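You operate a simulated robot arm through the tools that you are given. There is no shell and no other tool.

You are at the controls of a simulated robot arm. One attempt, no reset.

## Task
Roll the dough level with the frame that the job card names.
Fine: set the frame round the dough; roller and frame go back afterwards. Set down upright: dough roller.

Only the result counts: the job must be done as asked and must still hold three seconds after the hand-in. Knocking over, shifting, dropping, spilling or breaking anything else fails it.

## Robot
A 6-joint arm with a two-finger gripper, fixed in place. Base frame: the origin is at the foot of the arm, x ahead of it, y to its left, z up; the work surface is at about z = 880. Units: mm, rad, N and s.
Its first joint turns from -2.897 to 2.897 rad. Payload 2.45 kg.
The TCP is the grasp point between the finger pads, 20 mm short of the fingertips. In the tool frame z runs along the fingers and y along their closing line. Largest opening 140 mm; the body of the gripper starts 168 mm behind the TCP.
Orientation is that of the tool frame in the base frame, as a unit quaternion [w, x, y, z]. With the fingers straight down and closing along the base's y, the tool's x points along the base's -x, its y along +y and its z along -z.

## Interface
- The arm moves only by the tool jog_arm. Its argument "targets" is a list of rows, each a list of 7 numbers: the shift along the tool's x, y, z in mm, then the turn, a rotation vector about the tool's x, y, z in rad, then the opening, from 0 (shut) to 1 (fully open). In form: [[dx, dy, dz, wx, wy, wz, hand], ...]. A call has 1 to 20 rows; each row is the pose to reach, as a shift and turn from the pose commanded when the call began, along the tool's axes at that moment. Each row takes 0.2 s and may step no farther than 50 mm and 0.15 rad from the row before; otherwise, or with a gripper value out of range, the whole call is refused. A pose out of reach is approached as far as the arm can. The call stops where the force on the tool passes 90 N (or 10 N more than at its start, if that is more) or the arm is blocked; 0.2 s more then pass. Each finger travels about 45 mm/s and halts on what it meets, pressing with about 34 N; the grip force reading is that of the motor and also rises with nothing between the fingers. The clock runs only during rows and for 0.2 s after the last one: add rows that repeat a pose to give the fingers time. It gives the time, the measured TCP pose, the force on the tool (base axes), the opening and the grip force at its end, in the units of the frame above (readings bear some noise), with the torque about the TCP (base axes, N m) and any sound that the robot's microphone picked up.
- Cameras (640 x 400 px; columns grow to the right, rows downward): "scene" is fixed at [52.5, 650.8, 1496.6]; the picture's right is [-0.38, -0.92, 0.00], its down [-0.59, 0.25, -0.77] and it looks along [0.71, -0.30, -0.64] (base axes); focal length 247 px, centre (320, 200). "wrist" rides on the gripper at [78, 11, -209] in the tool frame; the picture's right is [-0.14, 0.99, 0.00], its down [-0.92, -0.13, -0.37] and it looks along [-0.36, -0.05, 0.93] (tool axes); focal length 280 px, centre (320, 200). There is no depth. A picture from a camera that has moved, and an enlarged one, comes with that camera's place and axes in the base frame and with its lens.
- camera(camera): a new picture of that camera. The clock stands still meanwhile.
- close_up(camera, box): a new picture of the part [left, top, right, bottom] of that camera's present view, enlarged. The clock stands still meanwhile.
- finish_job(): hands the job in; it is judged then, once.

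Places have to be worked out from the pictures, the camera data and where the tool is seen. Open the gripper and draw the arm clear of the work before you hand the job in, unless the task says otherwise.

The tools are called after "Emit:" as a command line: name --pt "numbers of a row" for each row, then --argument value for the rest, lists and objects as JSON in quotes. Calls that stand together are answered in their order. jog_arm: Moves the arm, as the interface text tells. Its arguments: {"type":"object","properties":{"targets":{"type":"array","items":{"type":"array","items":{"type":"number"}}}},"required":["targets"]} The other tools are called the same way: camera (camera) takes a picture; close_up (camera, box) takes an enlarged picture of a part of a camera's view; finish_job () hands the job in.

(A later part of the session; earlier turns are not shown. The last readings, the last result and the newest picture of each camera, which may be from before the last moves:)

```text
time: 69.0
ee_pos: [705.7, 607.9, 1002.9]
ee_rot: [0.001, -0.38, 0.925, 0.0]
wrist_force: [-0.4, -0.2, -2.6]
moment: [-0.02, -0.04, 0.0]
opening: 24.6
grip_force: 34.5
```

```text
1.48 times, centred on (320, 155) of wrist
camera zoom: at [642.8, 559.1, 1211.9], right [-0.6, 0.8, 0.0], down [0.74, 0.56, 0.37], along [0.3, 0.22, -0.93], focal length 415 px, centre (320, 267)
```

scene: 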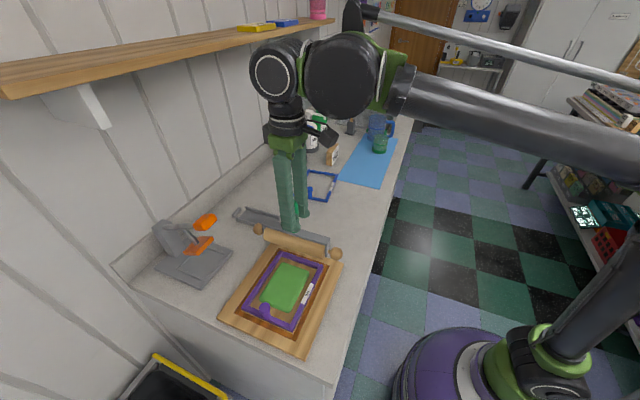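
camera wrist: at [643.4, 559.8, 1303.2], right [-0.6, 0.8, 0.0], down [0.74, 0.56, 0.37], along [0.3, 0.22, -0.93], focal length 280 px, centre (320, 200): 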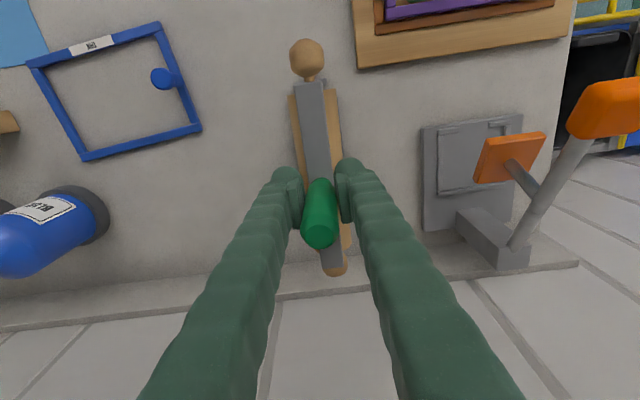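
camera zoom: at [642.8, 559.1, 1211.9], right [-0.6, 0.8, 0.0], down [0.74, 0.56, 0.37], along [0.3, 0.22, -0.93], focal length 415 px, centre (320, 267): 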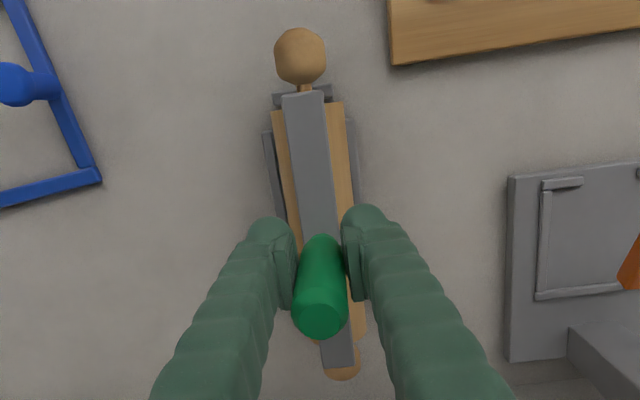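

It's right above the cradle and aligned. I'll lower in small steps and check the force after each.

Emit:
jog_arm --pt "0 0 3 0 0 0 0" --pt "0 0 6 0 0 0 0" --pt "0 0 8 0 0 0 0" --pt "0 0 8 0 0 0 0"

Emit:
close_up --camera "scene" --box '[220, 185, 300, 240]'

```text
time: 70.0
ee_pos: [707.1, 606.6, 995.1]
ee_rot: [0.001, -0.381, 0.925, 0.0]
wrist_force: [-1.1, -1.7, -2.6]
moment: [-0.11, 0.1, 0.02]
opening: 25.0
grip_force: 34.0
```

```text
7.27 times, centred on (260, 212) of scene
camera zoom: at [52.5, 650.8, 1496.6], right [-0.38, -0.92, 0.0], down [-0.59, 0.25, -0.77], along [0.71, -0.3, -0.64], focal length 1795 px, centre (756, 109)
```

zoom: 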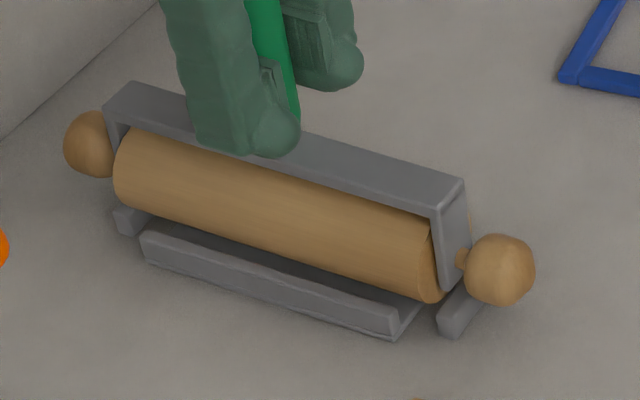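

By comparison with the first picture it's still about 4–5 mm above its resting height. I'll continue down.

Emit:
jog_arm --pt "0 0 1 0 0 0 0" --pt "0 0 2 0 0 0 0" --pt "0 0 2 0 0 0 0"

```text
time: 70.8
ee_pos: [707.9, 606.7, 993.1]
ee_rot: [0.0, -0.38, 0.925, 0.0]
wrist_force: [-2.5, -3.9, -1.4]
moment: [-0.24, 0.12, -0.04]
opening: 24.3
grip_force: 34.4
```

A small side force points along the roller axis toward the robot, so an end is grazing its block. I'll raise 2 mm, shift 1.2 mm that way and lower again.

Emit:
jog_arm --pt "0 0 -2 0 0 0 0" --pt "1.2 0 -2 0 0 0 0" --pt "1.2 0 -1 0 0 0 0" --pt "1.2 0 0 0 0 0 0" --pt "1.2 0 0 0 0 0 0"

Emit:
close_up --camera "wrist" --box '[280, 20, 370, 120]'

Emit:
close_up --camera "scene" --box '[222, 192, 262, 225]'

Emit:
close_up --camera "scene" --box '[265, 205, 297, 235]'

```text
time: 72.0
ee_pos: [705.0, 607.5, 991.7]
ee_rot: [0.001, -0.38, 0.925, 0.0]
wrist_force: [-0.7, -0.1, -3.9]
moment: [-0.05, 0.02, 0.01]
opening: 24.3
grip_force: 33.6
```

```text
4.00 times, centred on (325, 70) of wrist
camera zoom: at [642.5, 558.5, 1202.3], right [-0.6, 0.8, 0.0], down [0.74, 0.56, 0.37], along [0.3, 0.22, -0.93], focal length 1122 px, centre (300, 720)
```

zoom: 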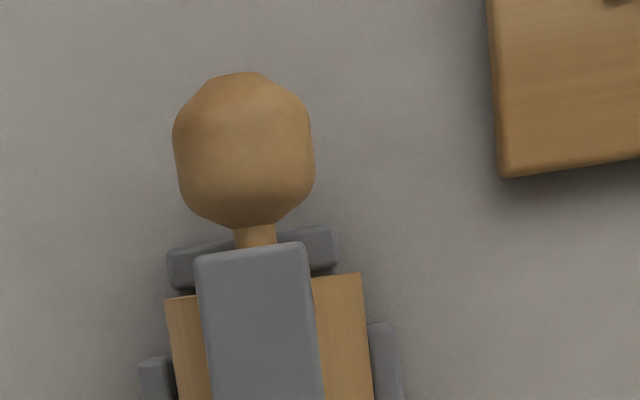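

```text
12.12 times, centred on (242, 208) of scene
camera zoom: at [52.5, 650.8, 1496.6], right [-0.38, -0.92, 0.0], down [-0.59, 0.25, -0.77], along [0.71, -0.3, -0.64], focal length 2992 px, centre (1266, 97)
```

zoom: 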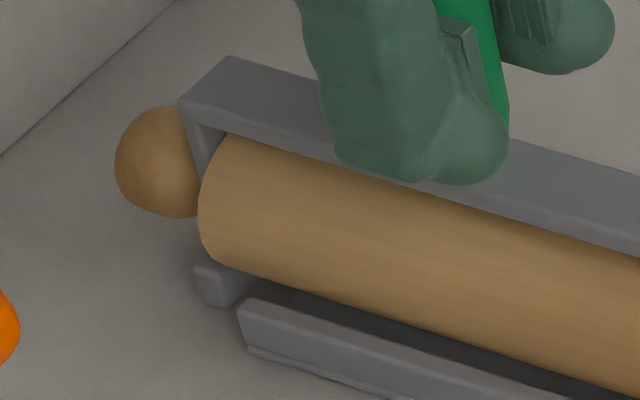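

```text
13.33 times, centred on (281, 220) of scene
camera zoom: at [52.5, 650.8, 1496.6], right [-0.38, -0.92, 0.0], down [-0.59, 0.25, -0.77], along [0.71, -0.3, -0.64], focal length 3291 px, centre (840, -67)
```

zoom: 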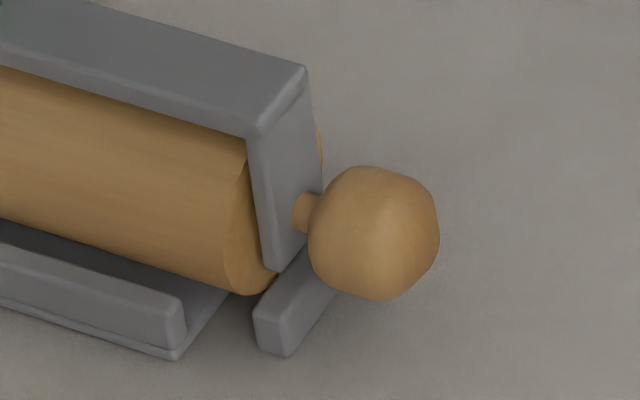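

Compared with the original pictures, the roller is about 1.2 mm off toward the wall along its axis, 1.3 mm off across it, and about 4 mm high. I'll correct that and continue down.

Emit:
jog_arm --pt "0.6 -0.7 -0.5 0 0 0 0" --pt "1.2 -1.3 -0.5 0 0 0 0" --pt "1.2 -1.3 0.5 0 0 0 0" --pt "1.2 -1.3 1.5 0 0 0 0" --pt "1.2 -1.3 1.5 0 0 0 0"

Emit:
close_up --camera "scene" --box '[222, 192, 262, 225]'

Emit:
close_up --camera "scene" --box '[265, 205, 297, 235]'

Emit:
close_up --camera "wrist" --box '[280, 20, 370, 120]'

```text
time: 73.2
ee_pos: [706.0, 605.3, 991.1]
ee_rot: [0.001, -0.381, 0.925, 0.001]
wrist_force: [0.6, -0.1, -3.3]
moment: [-0.01, 0.05, 0.01]
opening: 24.6
grip_force: 33.8
```

```text
12.12 times, centred on (242, 208) of scene
camera zoom: at [52.5, 650.8, 1496.6], right [-0.38, -0.92, 0.0], down [-0.59, 0.25, -0.77], along [0.71, -0.3, -0.64], focal length 2992 px, centre (1266, 97)
```

zoom: 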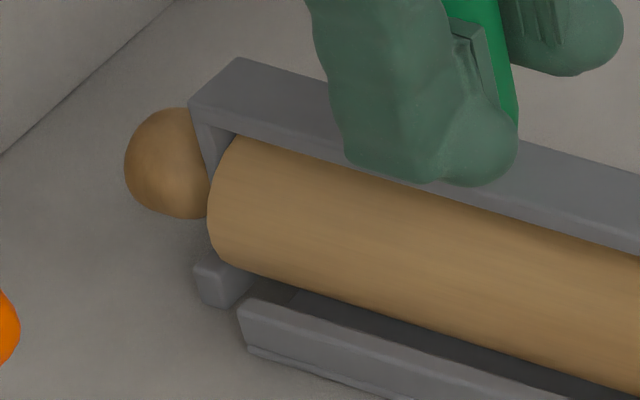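

```text
13.33 times, centred on (281, 220) of scene
camera zoom: at [52.5, 650.8, 1496.6], right [-0.38, -0.92, 0.0], down [-0.59, 0.25, -0.77], along [0.71, -0.3, -0.64], focal length 3291 px, centre (840, -67)
```

zoom: 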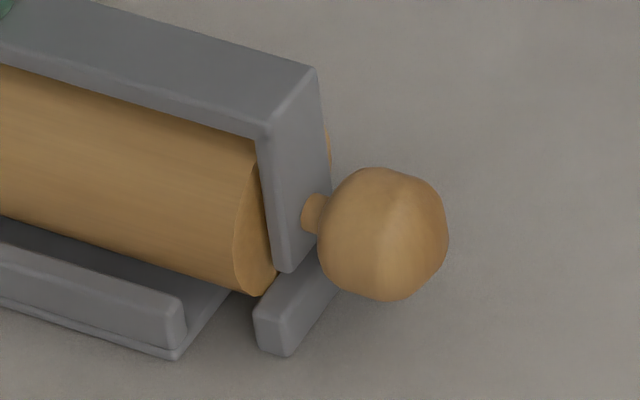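

```text
4.00 times, centred on (325, 70) of wrist
camera zoom: at [642.7, 556.2, 1200.8], right [-0.6, 0.8, 0.0], down [0.74, 0.56, 0.37], along [0.3, 0.22, -0.93], focal length 1122 px, centre (300, 720)
```

zoom: 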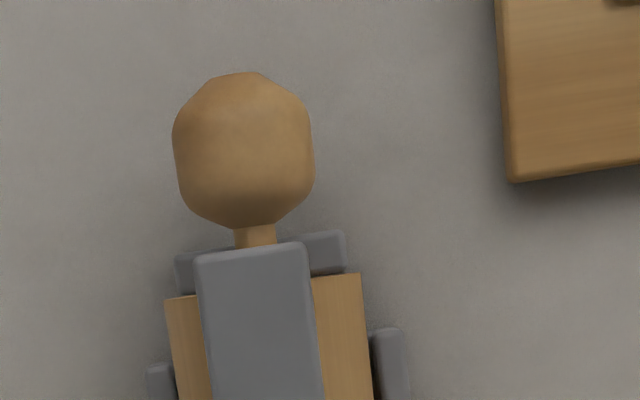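

Alignment now matches the original picture to about 0.5 mm, with around 4 mm of height left. I'll lower 3 mm.

Emit:
jog_arm --pt "0 0 1 0 0 0 0" --pt "0 0 2 0 0 0 0" --pt "0 0 3 0 0 0 0" --pt "0 0 3 0 0 0 0"

Emit:
close_up --camera "scene" --box '[222, 192, 262, 225]'

Emit:
close_up --camera "scene" --box '[265, 205, 297, 235]'

```text
time: 74.2
ee_pos: [705.7, 604.7, 986.0]
ee_rot: [0.001, -0.38, 0.925, 0.0]
wrist_force: [-0.1, -0.3, -3.9]
moment: [-0.02, 0.02, 0.0]
opening: 24.6
grip_force: 33.8
```

```text
12.12 times, centred on (242, 208) of scene
camera zoom: at [52.5, 650.8, 1496.6], right [-0.38, -0.92, 0.0], down [-0.59, 0.25, -0.77], along [0.71, -0.3, -0.64], focal length 2992 px, centre (1266, 97)
```

zoom: 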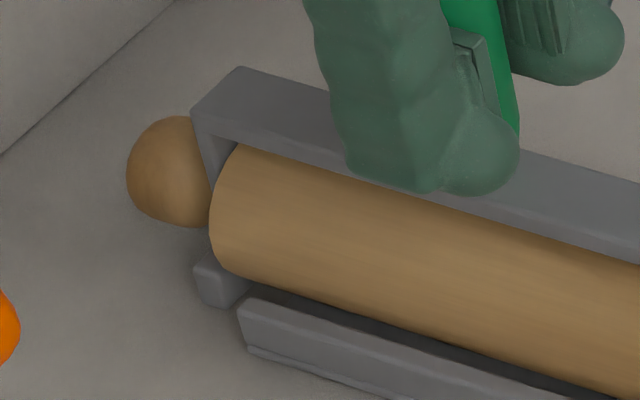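

```text
13.33 times, centred on (281, 220) of scene
camera zoom: at [52.5, 650.8, 1496.6], right [-0.38, -0.92, 0.0], down [-0.59, 0.25, -0.77], along [0.71, -0.3, -0.64], focal length 3291 px, centre (840, -67)
```

zoom: 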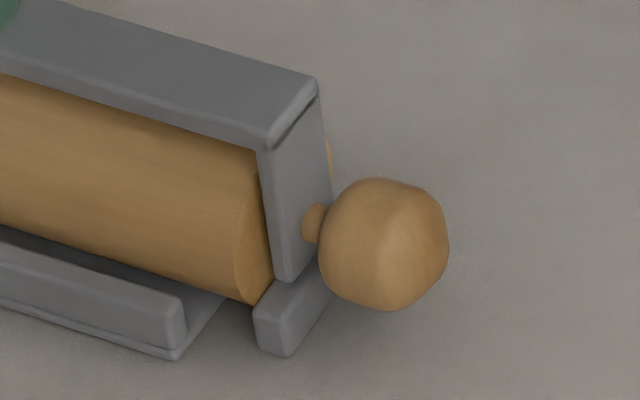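

The roller is at its original height, about 1 mm off along its axis. I'll correct that and lower gently to contact.

Emit:
jog_arm --pt "-1 0 0 0 0 0 0" --pt "-1 0 0.5 0 0 0 0" --pt "-1 0 0.5 0 0 0 0"

Emit:
jog_arm --pt "0 0 0.5 0 0 0 0" --pt "0 0 0.5 0 0 0 0"

```text
time: 75.0
ee_pos: [707.3, 605.3, 989.6]
ee_rot: [0.001, -0.381, 0.924, 0.0]
wrist_force: [-0.3, -0.2, 1.3]
moment: [0.23, -0.18, 0.03]
opening: 24.6
grip_force: 34.1
```

```text
time: 75.6
ee_pos: [706.7, 605.6, 986.4]
ee_rot: [0.001, -0.381, 0.925, 0.001]
wrist_force: [-0.6, 0.5, 7.9]
moment: [0.16, 0.0, -0.01]
opening: 24.9
grip_force: 33.6
```

It's seated, with about 11 N of contact. I'll ease off slightly and look before I release.

Emit:
jog_arm --pt "0 0 -0.3 0 0 0 0" --pt "0 0 -0.3 0 0 0 0"

Emit:
close_up --camera "scene" --box '[215, 175, 305, 240]'

Emit:
close_up --camera "scene" --box '[265, 205, 297, 235]'

Emit:
close_up --camera "scene" --box '[222, 192, 262, 225]'

Emit:
close_up --camera "wrist" --box '[260, 20, 380, 290]'

```text
time: 76.2
ee_pos: [707.8, 605.1, 987.9]
ee_rot: [0.001, -0.38, 0.925, 0.001]
wrist_force: [-1.2, -0.5, 0.2]
moment: [-0.01, 0.04, 0.0]
opening: 24.3
grip_force: 34.6
```

```text
6.15 times, centred on (260, 208) of scene
camera zoom: at [52.5, 650.8, 1496.6], right [-0.38, -0.92, 0.0], down [-0.59, 0.25, -0.77], along [0.71, -0.3, -0.64], focal length 1519 px, centre (689, 154)
```

zoom: 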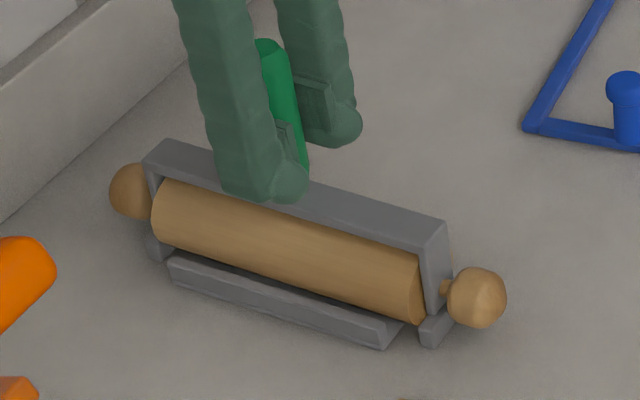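

```text
13.33 times, centred on (281, 220) of scene
camera zoom: at [52.5, 650.8, 1496.6], right [-0.38, -0.92, 0.0], down [-0.59, 0.25, -0.77], along [0.71, -0.3, -0.64], focal length 3291 px, centre (840, -67)
```

zoom: 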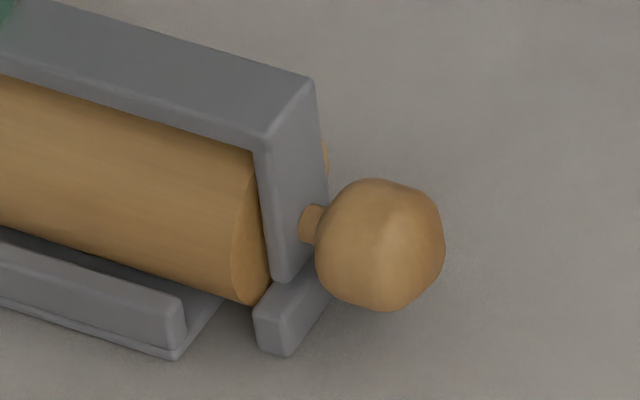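

```text
12.12 times, centred on (242, 208) of scene
camera zoom: at [52.5, 650.8, 1496.6], right [-0.38, -0.92, 0.0], down [-0.59, 0.25, -0.77], along [0.71, -0.3, -0.64], focal length 2992 px, centre (1266, 97)
```

zoom: 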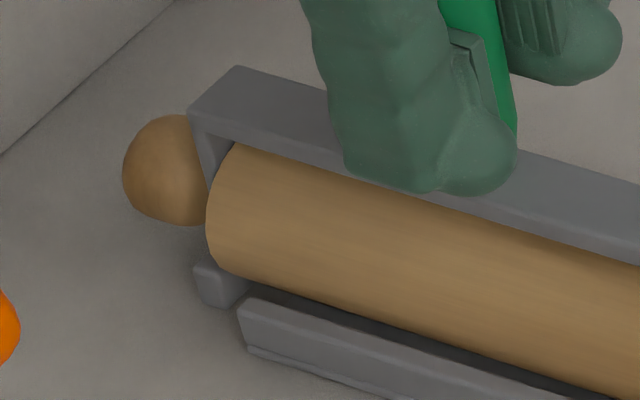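

```text
1.48 times, centred on (320, 155) of wrist
camera zoom: at [643.1, 556.9, 1197.3], right [-0.6, 0.8, 0.0], down [0.74, 0.56, 0.37], along [0.3, 0.22, -0.93], focal length 415 px, centre (320, 267)
```

zoom: 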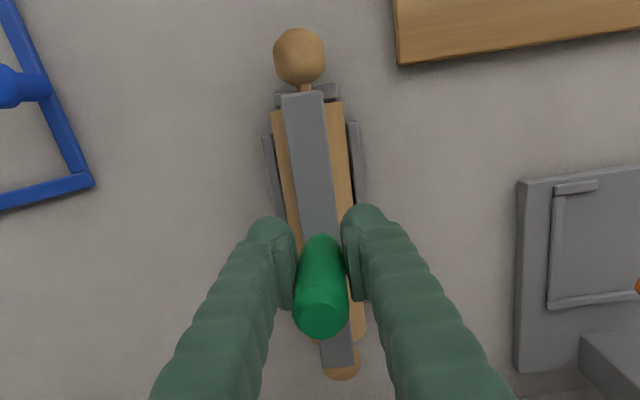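

It matches the original picture to within a millimetre and is upright. I'll open gently.

Emit:
jog_arm --pt "0 0 0 0 0 0 0.19" --pt "0 0 0 0 0 0 0.23" --pt "0 0 0 0 0 0 0.35" --pt "0 0 0 0 0 0 0.5" --pt "0 0 0 0 0 0 0.5"

Emit:
close_up --camera "scene" --box '[215, 175, 305, 240]'

Emit:
close_up --camera "wrist" --box '[260, 20, 380, 290]'

```text
time: 77.4
ee_pos: [707.1, 604.8, 987.0]
ee_rot: [0.0, -0.381, 0.925, 0.0]
wrist_force: [0.9, 0.4, -0.1]
moment: [0.03, -0.02, 0.0]
opening: 70.1
grip_force: 0.0
```

```text
6.15 times, centred on (260, 208) of scene
camera zoom: at [52.5, 650.8, 1496.6], right [-0.38, -0.92, 0.0], down [-0.59, 0.25, -0.77], along [0.71, -0.3, -0.64], focal length 1519 px, centre (689, 154)
```

zoom: 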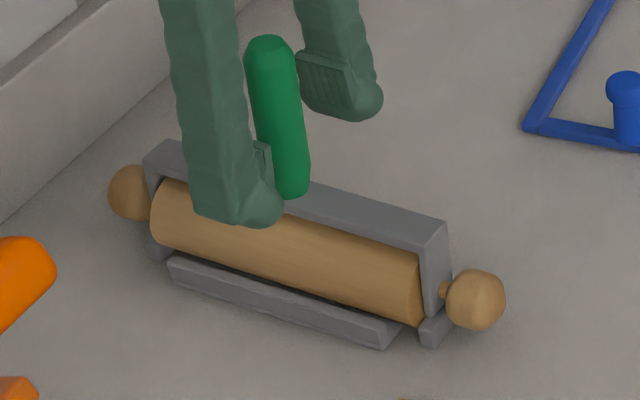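

```text
1.48 times, centred on (320, 155) of wrist
camera zoom: at [643.1, 557.1, 1197.3], right [-0.6, 0.8, 0.0], down [0.74, 0.56, 0.37], along [0.3, 0.22, -0.93], focal length 415 px, centre (320, 267)
```

zoom: 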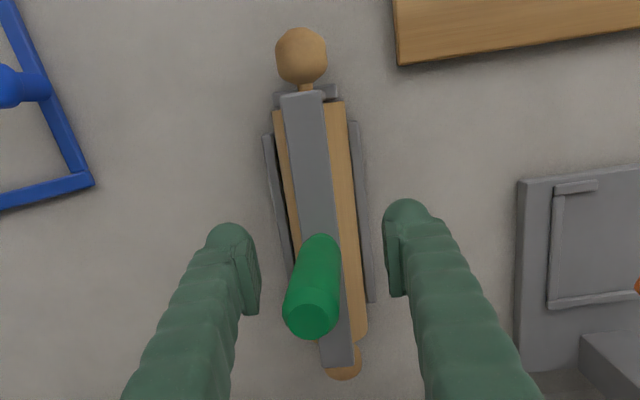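

After release the handle leans slightly toward the frames' side, so it hasn't seated as squarely as at the start. I'll look at both ends closely.

Emit:
close_up --camera "scene" --box '[265, 205, 297, 235]'

Emit:
close_up --camera "scene" --box '[222, 192, 262, 225]'

Emit:
close_up --camera "wrist" --box '[280, 20, 370, 120]'

Emit:
close_up --camera "wrist" --box '[290, 150, 360, 290]'

```text
13.33 times, centred on (281, 220) of scene
camera zoom: at [52.5, 650.8, 1496.6], right [-0.38, -0.92, 0.0], down [-0.59, 0.25, -0.77], along [0.71, -0.3, -0.64], focal length 3291 px, centre (840, -67)
```

zoom: 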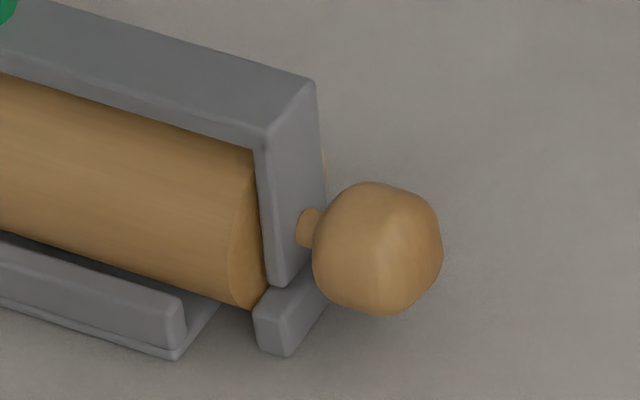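

```text
12.12 times, centred on (242, 208) of scene
camera zoom: at [52.5, 650.8, 1496.6], right [-0.38, -0.92, 0.0], down [-0.59, 0.25, -0.77], along [0.71, -0.3, -0.64], focal length 2992 px, centre (1266, 97)
```

zoom: 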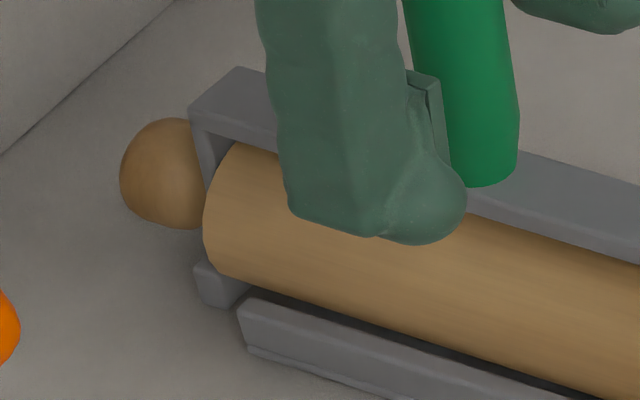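

```text
4.00 times, centred on (325, 70) of wrist
camera zoom: at [643.1, 557.1, 1197.3], right [-0.6, 0.8, 0.0], down [0.74, 0.56, 0.37], along [0.3, 0.22, -0.93], focal length 1122 px, centre (300, 720)
```

zoom: 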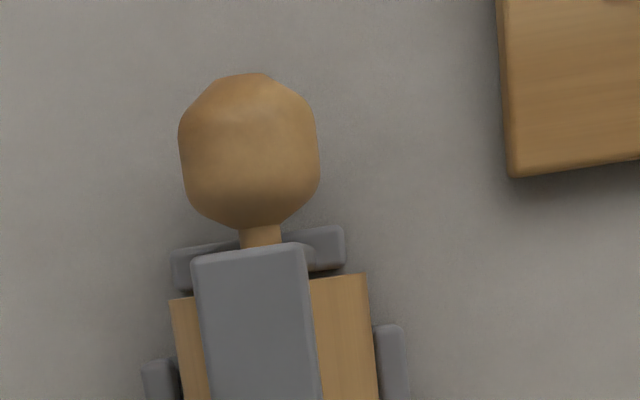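

```text
2.86 times, centred on (325, 220) of wrist
camera zoom: at [643.1, 557.1, 1197.3], right [-0.6, 0.8, 0.0], down [0.74, 0.56, 0.37], along [0.3, 0.22, -0.93], focal length 801 px, centre (306, 143)
```

zoom: 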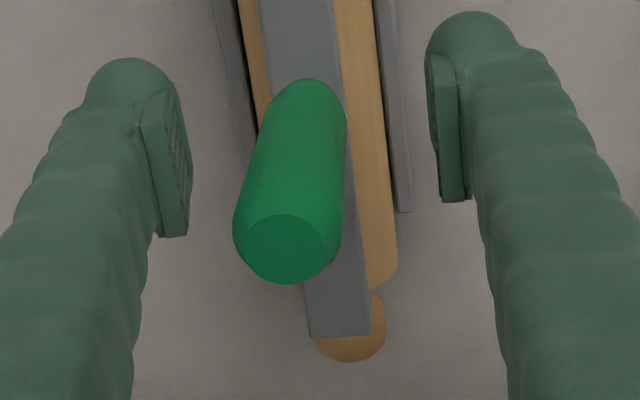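

The roller leans about 4–5° because it had tilted in the grip while rolling. I'll regrip the handle at the original height and position, so the flat pads straighten it.

Emit:
jog_arm --pt "0 1 -6 0 0 0 0.5" --pt "0 1.9 -13 0 0 0 0.5" --pt "0 1.9 -13 0 0 0 0.35" --pt "0 1.9 -13 0 0 0 0.25" --pt "0 1.9 -13 0 0 0 0.15" --pt "0 1.9 -13 0 0 0 0.05" --pt "0 1.9 -13 0 0 0 0" --pt "0 1.9 -13 0 0 0 0"

Emit:
close_up --camera "scene" --box '[215, 175, 305, 240]'

Emit:
close_up --camera "wrist" --box '[280, 20, 370, 120]'

Emit:
close_up --camera "wrist" --box '[290, 150, 360, 290]'

```text
time: 79.2
ee_pos: [704.9, 606.1, 1000.2]
ee_rot: [0.001, -0.38, 0.925, 0.0]
wrist_force: [0.3, -0.5, 0.3]
moment: [0.03, 0.03, 0.0]
opening: 24.9
grip_force: 34.0
```

```text
6.15 times, centred on (260, 208) of scene
camera zoom: at [52.5, 650.8, 1496.6], right [-0.38, -0.92, 0.0], down [-0.59, 0.25, -0.77], along [0.71, -0.3, -0.64], focal length 1519 px, centre (689, 154)
```

zoom: 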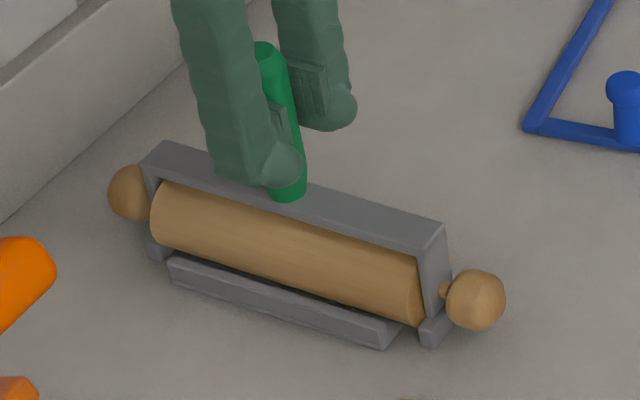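

```text
4.00 times, centred on (325, 70) of wrist
camera zoom: at [641.5, 558.3, 1210.2], right [-0.6, 0.8, 0.0], down [0.74, 0.56, 0.37], along [0.3, 0.22, -0.93], focal length 1122 px, centre (300, 720)
```

zoom: 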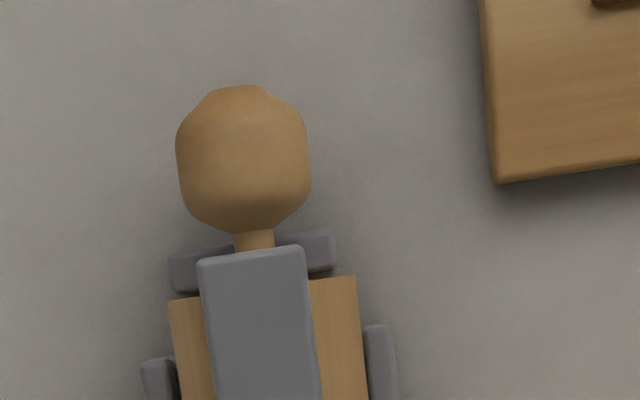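

```text
2.86 times, centred on (325, 220) of wrist
camera zoom: at [641.5, 558.3, 1210.2], right [-0.6, 0.8, 0.0], down [0.74, 0.56, 0.37], along [0.3, 0.22, -0.93], focal length 801 px, centre (306, 143)
```

zoom: 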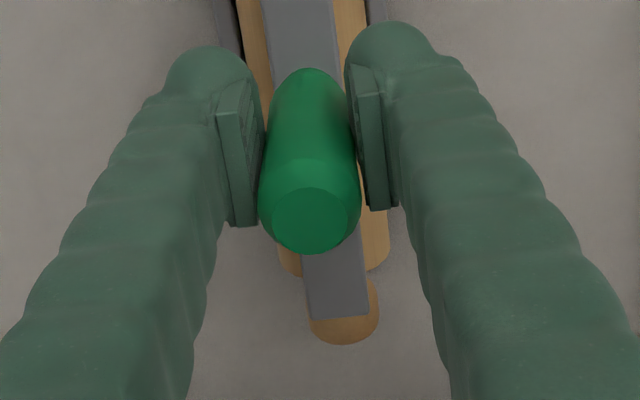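

The handle is straight again. I'll lift a few millimetres, shift slightly to centre it in the tray, and set it down again.

Emit:
jog_arm --pt "0 0 -2 0 0 0 0" --pt "0 0 -5 0 0 0 0" --pt "0 -1 -5 0 0 0 0" --pt "0 -1 -5 0 0 0 0"

Emit:
close_up --camera "scene" --box '[265, 205, 297, 235]'

Emit:
close_up --camera "scene" --box '[222, 192, 262, 225]'

Emit:
close_up --camera "scene" --box '[215, 175, 305, 240]'

Emit:
close_up --camera "wrist" --box '[280, 20, 370, 120]'

Emit:
close_up --camera "wrist" --box '[290, 150, 360, 290]'

```text
time: 80.2
ee_pos: [706.3, 604.8, 1005.1]
ee_rot: [0.002, -0.38, 0.925, 0.0]
wrist_force: [0.2, 0.1, -3.3]
moment: [-0.01, 0.05, -0.05]
opening: 24.6
grip_force: 34.7
```

```text
13.33 times, centred on (281, 220) of scene
camera zoom: at [52.5, 650.8, 1496.6], right [-0.38, -0.92, 0.0], down [-0.59, 0.25, -0.77], along [0.71, -0.3, -0.64], focal length 3291 px, centre (840, -67)
```

zoom: 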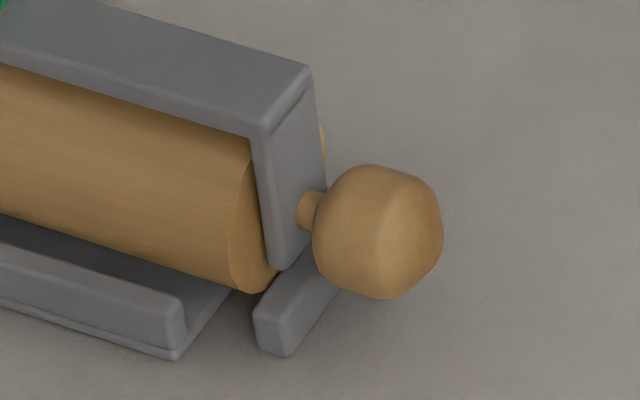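

```text
12.12 times, centred on (242, 208) of scene
camera zoom: at [52.5, 650.8, 1496.6], right [-0.38, -0.92, 0.0], down [-0.59, 0.25, -0.77], along [0.71, -0.3, -0.64], focal length 2992 px, centre (1266, 97)
```

zoom: 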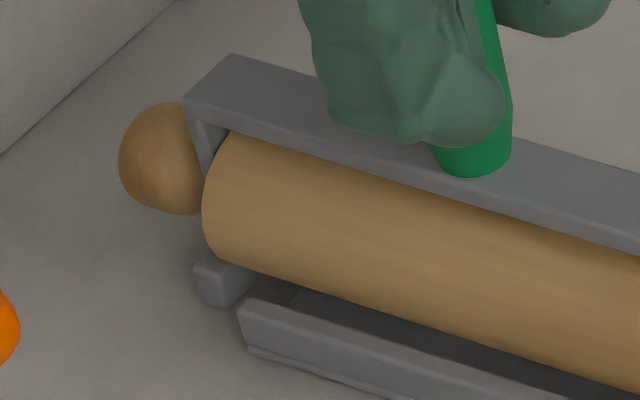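

```text
6.15 times, centred on (260, 208) of scene
camera zoom: at [52.5, 650.8, 1496.6], right [-0.38, -0.92, 0.0], down [-0.59, 0.25, -0.77], along [0.71, -0.3, -0.64], focal length 1519 px, centre (689, 154)
```

zoom: 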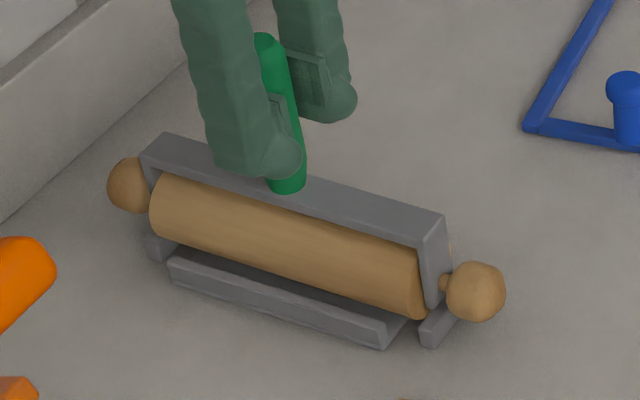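

```text
4.00 times, centred on (325, 70) of wrist
camera zoom: at [642.3, 557.5, 1215.2], right [-0.6, 0.8, 0.0], down [0.74, 0.56, 0.37], along [0.3, 0.22, -0.93], focal length 1122 px, centre (300, 720)
```

zoom: 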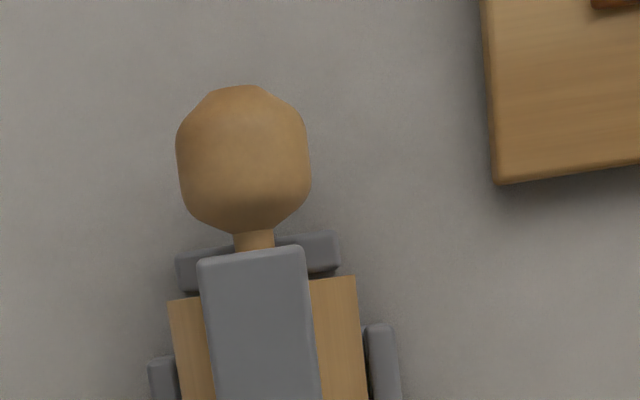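

```text
2.86 times, centred on (325, 220) of wrist
camera zoom: at [642.3, 557.5, 1215.2], right [-0.6, 0.8, 0.0], down [0.74, 0.56, 0.37], along [0.3, 0.22, -0.93], focal length 801 px, centre (306, 143)
```

zoom: 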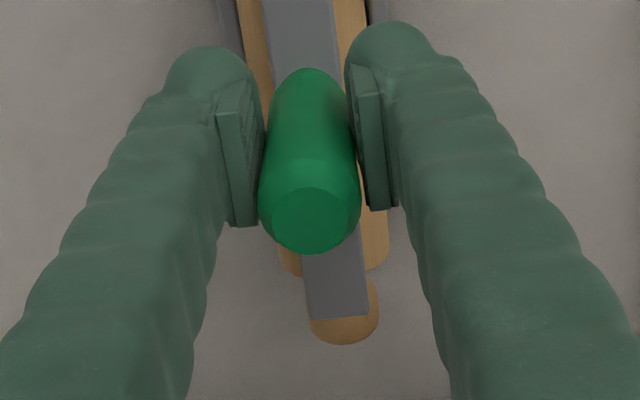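

The tilt now matches the first lift. From the picture comparison it needs about −1 mm across, +0.6 mm along and 0.4° of turn. I'll apply that and lower to the tray.

Emit:
jog_arm --pt "0.3 -0.5 0 0 0 -0.003 0" --pt "0.6 -1 0 0 0 -0.007 0" --pt "0.6 -1 1.5 0 0 -0.007 0" --pt "0.6 -1 3 0 0 -0.007 0" --pt "0.6 -1 3 0 0 -0.007 0"

Emit:
jog_arm --pt "0 0 1 0 0 0 0" --pt "0 0 1.5 0 0 0 0" --pt "0 0 1.5 0 0 0 0"

Emit:
close_up --camera "scene" --box '[265, 205, 297, 235]'

Emit:
close_up --camera "scene" --box '[222, 192, 262, 225]'

Emit:
close_up --camera "wrist" --box '[280, 20, 370, 120]'

```text
time: 81.4
ee_pos: [706.2, 605.0, 1002.7]
ee_rot: [0.001, -0.384, 0.923, 0.0]
wrist_force: [-0.5, -1.1, -3.3]
moment: [-0.03, 0.01, -0.01]
opening: 24.3
grip_force: 33.7
```

```text
time: 82.2
ee_pos: [706.6, 605.7, 1001.6]
ee_rot: [0.001, -0.384, 0.923, 0.0]
wrist_force: [-0.3, 0.6, -3.3]
moment: [0.0, 0.04, 0.02]
opening: 24.3
grip_force: 34.1
```

```text
13.33 times, centred on (281, 220) of scene
camera zoom: at [52.5, 650.8, 1496.6], right [-0.38, -0.92, 0.0], down [-0.59, 0.25, -0.77], along [0.71, -0.3, -0.64], focal length 3291 px, centre (840, -67)
```

zoom: 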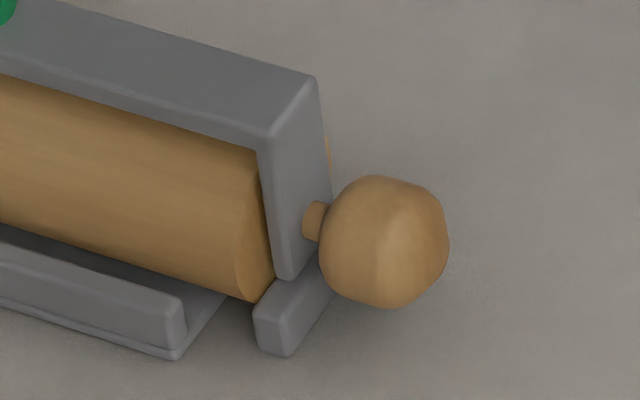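

```text
12.12 times, centred on (242, 208) of scene
camera zoom: at [52.5, 650.8, 1496.6], right [-0.38, -0.92, 0.0], down [-0.59, 0.25, -0.77], along [0.71, -0.3, -0.64], focal length 2992 px, centre (1266, 97)
```

zoom: 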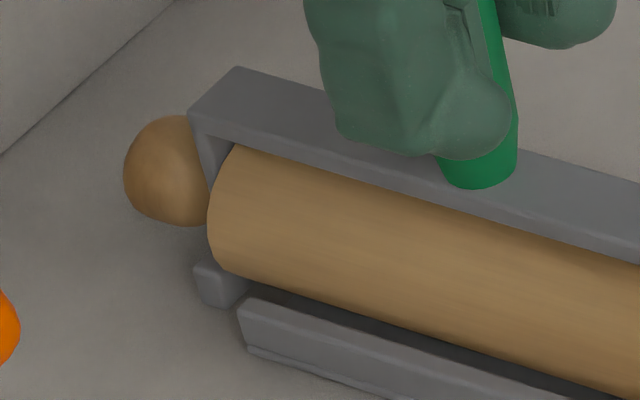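

```text
4.00 times, centred on (325, 70) of wrist
camera zoom: at [642.9, 556.2, 1210.5], right [-0.61, 0.8, 0.0], down [0.74, 0.56, 0.37], along [0.29, 0.22, -0.93], focal length 1122 px, centre (300, 720)
```

zoom: 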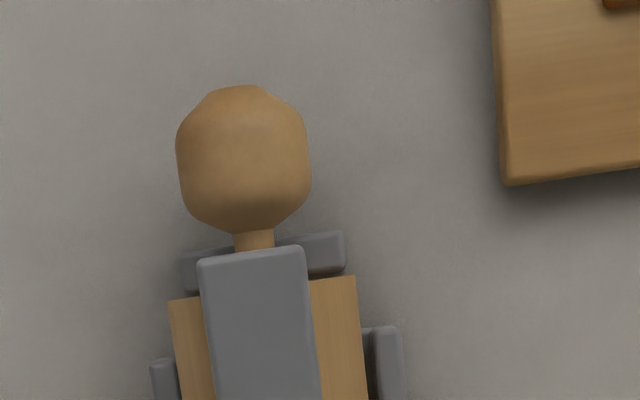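

All points are offset by the same ~1 mm along the axis, so there's no tilt. I'll shift back 0.9 mm and lower to contact.

Emit:
jog_arm --pt "-0.9 0 0 0 0 0 0" --pt "-0.9 0 0.7 0 0 0 0" --pt "-0.9 0 0.7 0 0 0 0"

Emit:
jog_arm --pt "0 0 0.4 0 0 0 0" --pt "0 0 0.4 0 0 0 0"

```text
time: 83.0
ee_pos: [707.0, 604.6, 1000.1]
ee_rot: [0.001, -0.384, 0.923, 0.001]
wrist_force: [3.7, 3.4, 9.0]
moment: [0.08, -0.12, 0.01]
opening: 24.4
grip_force: 34.0
```

```text
time: 83.6
ee_pos: [706.0, 605.1, 1000.5]
ee_rot: [0.001, -0.383, 0.924, 0.001]
wrist_force: [6.1, 6.4, 16.5]
moment: [0.22, -0.19, 0.02]
opening: 24.4
grip_force: 33.9
```

It's seated at the original height. I'll ease off, check, and then release.

Emit:
jog_arm --pt "-0.3 0 -0.6 0 0 0 0" --pt "-0.3 0 -0.6 0 0 0 0"

Emit:
close_up --camera "scene" --box '[265, 205, 297, 235]'

Emit:
close_up --camera "scene" --box '[222, 192, 262, 225]'

Emit:
close_up --camera "scene" --box '[215, 175, 305, 240]'

```text
time: 84.2
ee_pos: [707.2, 606.2, 1001.3]
ee_rot: [0.001, -0.383, 0.924, 0.0]
wrist_force: [-1.5, -0.7, -0.6]
moment: [-0.14, 0.15, 0.02]
opening: 24.4
grip_force: 33.9
```

```text
13.33 times, centred on (281, 220) of scene
camera zoom: at [52.5, 650.8, 1496.6], right [-0.38, -0.92, 0.0], down [-0.59, 0.25, -0.77], along [0.71, -0.3, -0.64], focal length 3291 px, centre (840, -67)
```

zoom: 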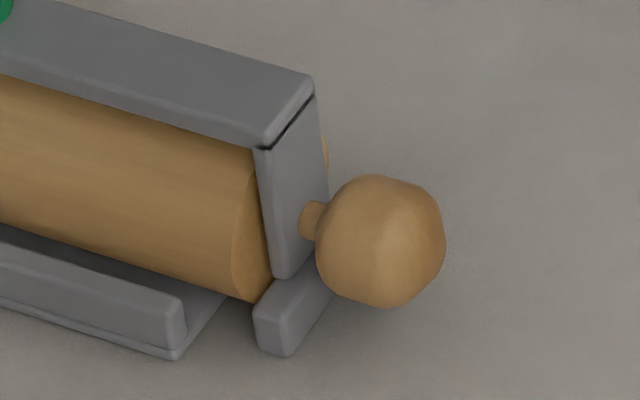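

```text
12.12 times, centred on (242, 208) of scene
camera zoom: at [52.5, 650.8, 1496.6], right [-0.38, -0.92, 0.0], down [-0.59, 0.25, -0.77], along [0.71, -0.3, -0.64], focal length 2992 px, centre (1266, 97)
```

zoom: 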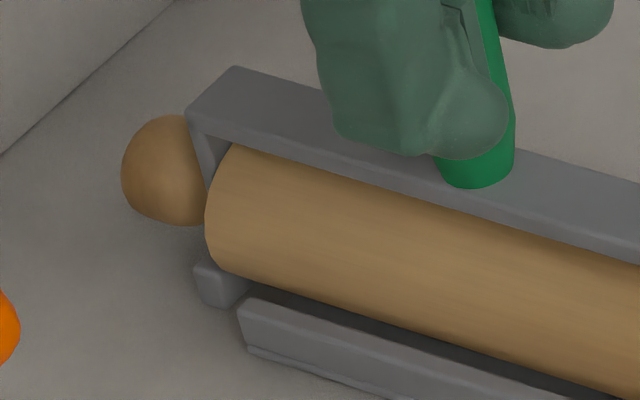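

```text
6.15 times, centred on (260, 208) of scene
camera zoom: at [52.5, 650.8, 1496.6], right [-0.38, -0.92, 0.0], down [-0.59, 0.25, -0.77], along [0.71, -0.3, -0.64], focal length 1519 px, centre (689, 154)
```

zoom: 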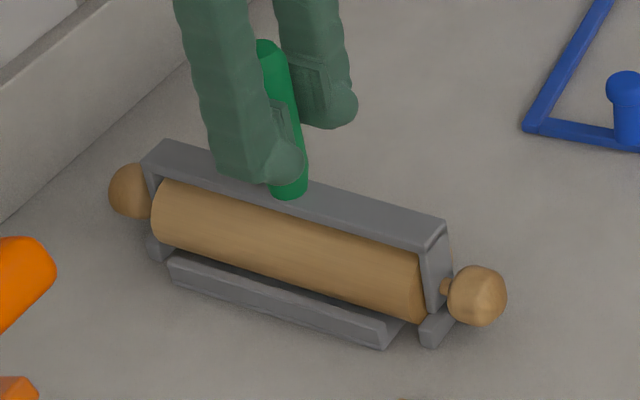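

That's a very close match to the original, so I'll release.

Emit:
jog_arm --pt "0 0 0.3 0 0 0 0" --pt "0 0 0.3 0 0 0 0.19" --pt "0 0 0.3 0 0 0 0.25" --pt "0 0 0.3 0 0 0 0.4" --pt "0 0 0.3 0 0 0 0.5" --pt "0 0 0.3 0 0 0 0.5"

Emit:
close_up --camera "scene" --box '[215, 175, 305, 240]'

Emit:
close_up --camera "scene" --box '[265, 205, 297, 235]'

Emit:
close_up --camera "wrist" --box '[280, 20, 370, 120]'

Emit:
close_up --camera "wrist" --box '[290, 150, 360, 290]'

```text
time: 85.6
ee_pos: [707.3, 605.6, 1000.8]
ee_rot: [0.0, -0.383, 0.924, 0.0]
wrist_force: [0.4, 0.1, -1.3]
moment: [0.03, 0.0, 0.0]
opening: 69.9
grip_force: 0.3
```

```text
6.15 times, centred on (260, 208) of scene
camera zoom: at [52.5, 650.8, 1496.6], right [-0.38, -0.92, 0.0], down [-0.59, 0.25, -0.77], along [0.71, -0.3, -0.64], focal length 1519 px, centre (689, 154)
```

zoom: 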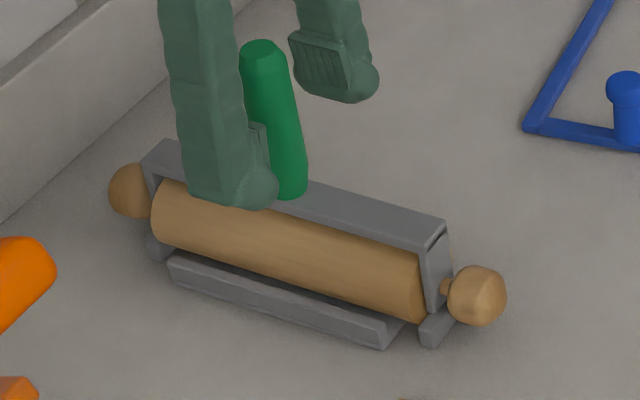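

```text
13.33 times, centred on (281, 220) of scene
camera zoom: at [52.5, 650.8, 1496.6], right [-0.38, -0.92, 0.0], down [-0.59, 0.25, -0.77], along [0.71, -0.3, -0.64], focal length 3291 px, centre (840, -67)
```

zoom: 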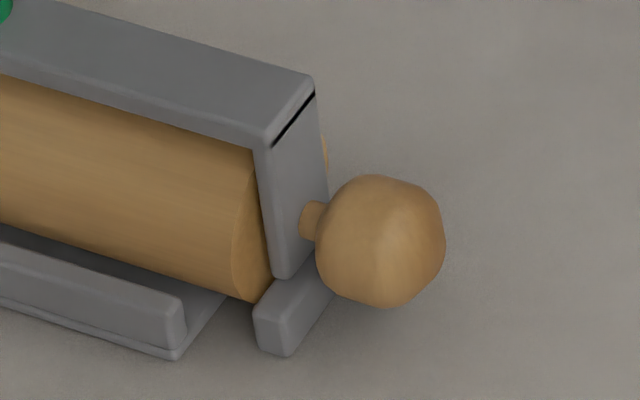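

```text
4.00 times, centred on (325, 70) of wrist
camera zoom: at [643.6, 557.1, 1210.0], right [-0.61, 0.8, 0.0], down [0.74, 0.56, 0.37], along [0.29, 0.22, -0.93], focal length 1122 px, centre (300, 720)
```

zoom: 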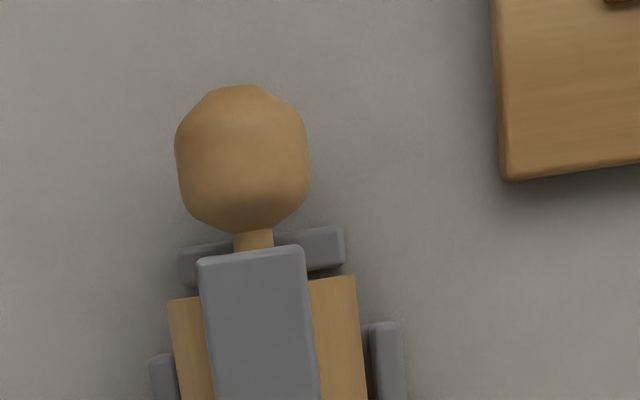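

```text
2.86 times, centred on (325, 220) of wrist
camera zoom: at [643.6, 557.1, 1210.0], right [-0.61, 0.8, 0.0], down [0.74, 0.56, 0.37], along [0.29, 0.22, -0.93], focal length 801 px, centre (306, 143)
```

zoom: 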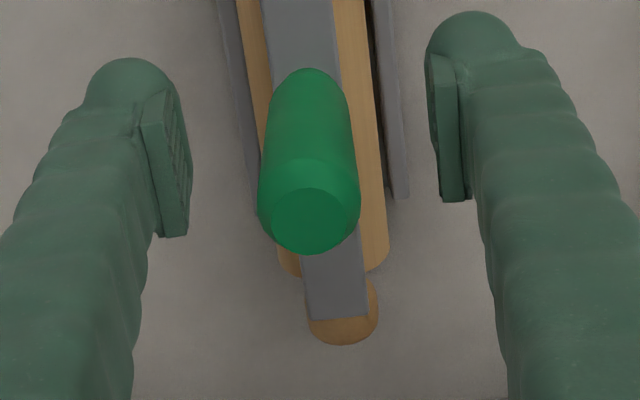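

The roller stands upright and the handle top is exactly where it was at the start. I'll rise clear and go back to the frame.

Emit:
jog_arm --pt "0 0 -20 0 0 0 0.5" --pt "0 0 -50 0 0 0 0.5" --pt "0 0 -85 0 0 0 0.5" --pt "0 0 -110 0 0 0 0.5" --pt "0 0 -110 0 0 0 0.5"

Emit:
camera --camera "wrist"

Emit:
close_up --camera "scene" --box '[215, 175, 305, 240]'

```text
time: 86.8
ee_pos: [705.9, 606.3, 1110.0]
ee_rot: [0.001, -0.384, 0.923, -0.001]
wrist_force: [0.1, 0.2, 0.4]
moment: [-0.01, 0.04, -0.03]
opening: 69.9
grip_force: 0.1
```

```text
taken
camera wrist: at [644.0, 556.6, 1320.3], right [-0.61, 0.8, 0.0], down [0.74, 0.56, 0.37], along [0.29, 0.22, -0.93], focal length 280 px, centre (320, 200)
```

wrist: 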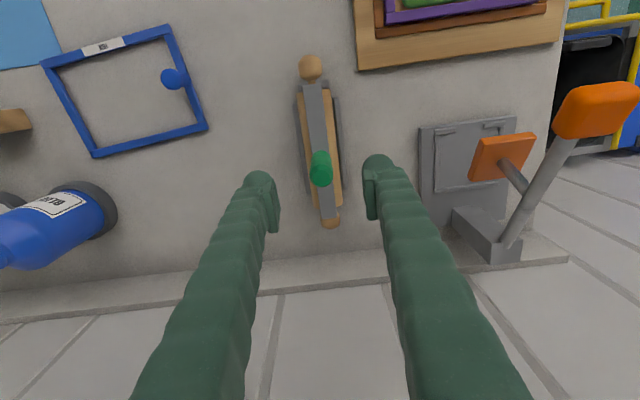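

```text
6.15 times, centred on (260, 208) of scene
camera zoom: at [52.5, 650.8, 1496.6], right [-0.38, -0.92, 0.0], down [-0.59, 0.25, -0.77], along [0.71, -0.3, -0.64], focal length 1519 px, centre (689, 154)
```

zoom: 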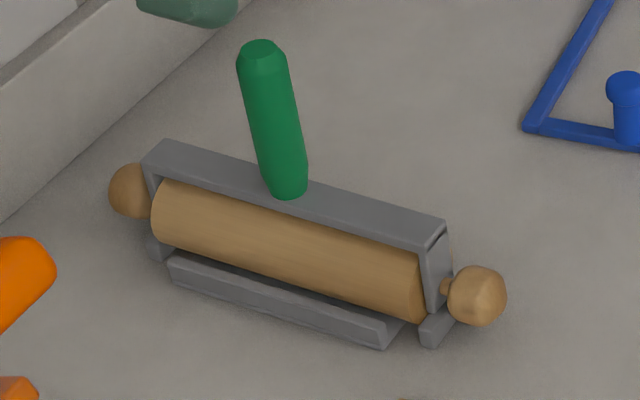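

The roller's final pose matches the start. Next I'll move above the frame's knob on the board.

Emit:
jog_arm --pt "12 16 0 0 0 -0.001 0.5" --pt "40 54 0 0 0 -0.002 0.5" --pt "69 93 0 0 0 -0.003 0.5" --pt "98 132 0 0 0 -0.004 0.5" --pt "127 171 0 0 0 -0.005 0.5" --pt "156 210 0 0 0 -0.007 0.5" --pt "185 249 0 0 0 -0.008 0.5" --pt "207 279 0 0 0 -0.01 0.5" --pt "215.3 290.3 20 0 0 -0.01 0.5" --pt "215.3 290.3 50 0 0 -0.01 0.5" --pt "215.3 290.3 50 0 0 -0.01 0.5"

Emit:
camera --camera "wrist"

Emit:
close_up --camera "wrist" --box '[100, 60, 360, 280]'

Emit:
close_up --camera "scene" --box '[225, 235, 345, 350]'

```text
time: 89.2
ee_pos: [349.7, 659.3, 1057.7]
ee_rot: [0.001, -0.388, 0.922, 0.0]
wrist_force: [0.2, 0.0, 0.0]
moment: [-0.01, -0.02, -0.02]
opening: 69.9
grip_force: 0.1
```

```text
taken
camera wrist: at [286.8, 608.9, 1267.6], right [-0.61, 0.79, 0.0], down [0.73, 0.57, 0.37], along [0.29, 0.23, -0.93], focal length 280 px, centre (320, 200)
```

wrist: 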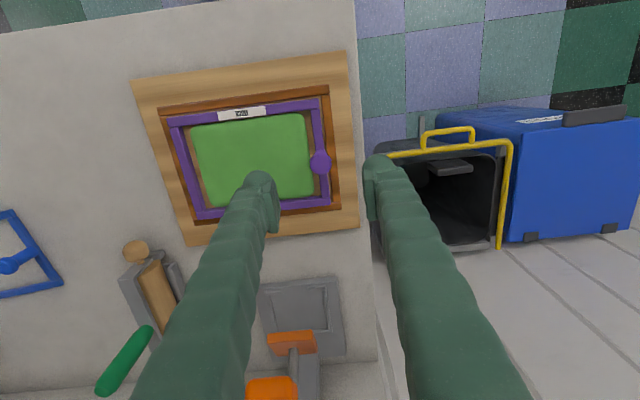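

```text
1.82 times, centred on (230, 170) of wrist
camera zoom: at [286.8, 608.9, 1267.6], right [-0.61, 0.79, 0.0], down [0.73, 0.57, 0.37], along [0.29, 0.23, -0.93], focal length 510 px, centre (484, 254)
```

zoom: 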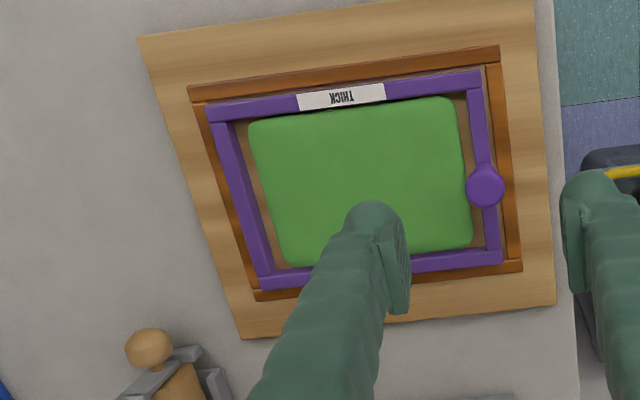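

```text
3.48 times, centred on (285, 292) of scene
camera zoom: at [52.5, 650.8, 1496.6], right [-0.38, -0.92, 0.0], down [-0.59, 0.25, -0.77], along [0.71, -0.3, -0.64], focal length 858 px, centre (442, -122)
```

zoom: 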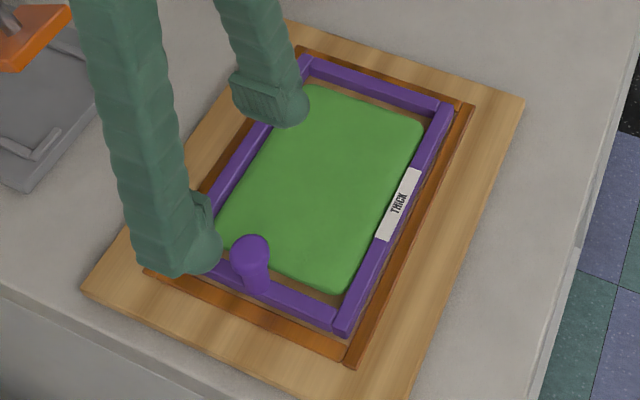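

The dough is evenly spread inside the frame and the knob is just below the TCP. I'll descend to the same grip height as before.

Emit:
jog_arm --pt "1.5 -0.7 30 0 0 0 0.5" --pt "1.5 -0.7 60 0 0 0 0.45" --pt "1.5 -0.7 90 0 0 0 0.4" --pt "1.5 -0.7 108 0 0 0 0.35" --pt "1.5 -0.7 116 0 0 0 0.3" --pt "1.5 -0.7 116 0 0 0 0.3"

Emit:
camera --camera "wrist"

Emit:
close_up --camera "scene" --box '[235, 250, 315, 345]'

```text
time: 90.6
ee_pos: [349.2, 657.6, 942.1]
ee_rot: [0.0, -0.389, 0.921, 0.0]
wrist_force: [0.1, -1.1, 0.1]
moment: [-0.02, 0.0, 0.01]
opening: 42.0
grip_force: 0.1
```

```text
taken
camera wrist: at [286.2, 607.5, 1152.7], right [-0.61, 0.79, 0.0], down [0.73, 0.57, 0.37], along [0.29, 0.23, -0.93], focal length 280 px, centre (320, 200)
```

wrist: 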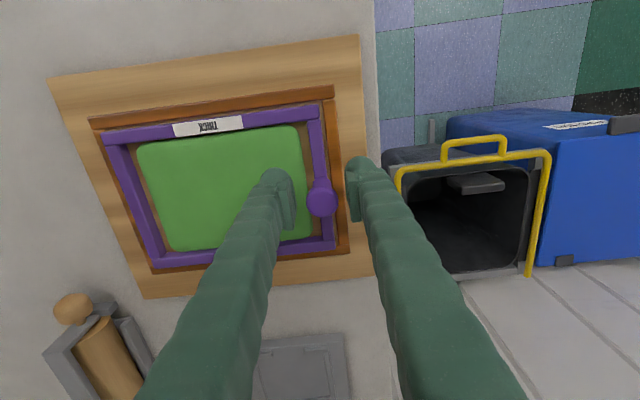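

```text
4.21 times, centred on (275, 298) of scene
camera zoom: at [52.5, 650.8, 1496.6], right [-0.38, -0.92, 0.0], down [-0.59, 0.25, -0.77], along [0.71, -0.3, -0.64], focal length 1039 px, centre (510, -210)
```

zoom: 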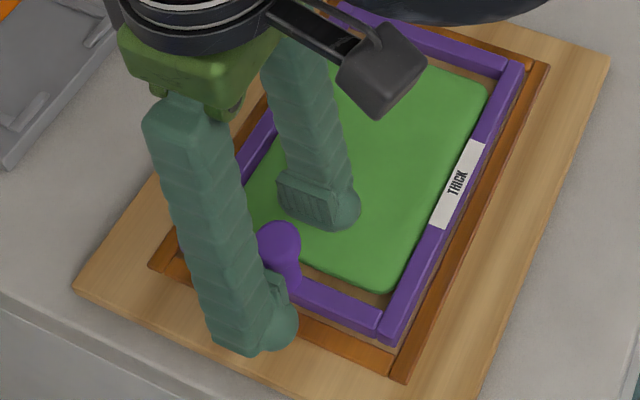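

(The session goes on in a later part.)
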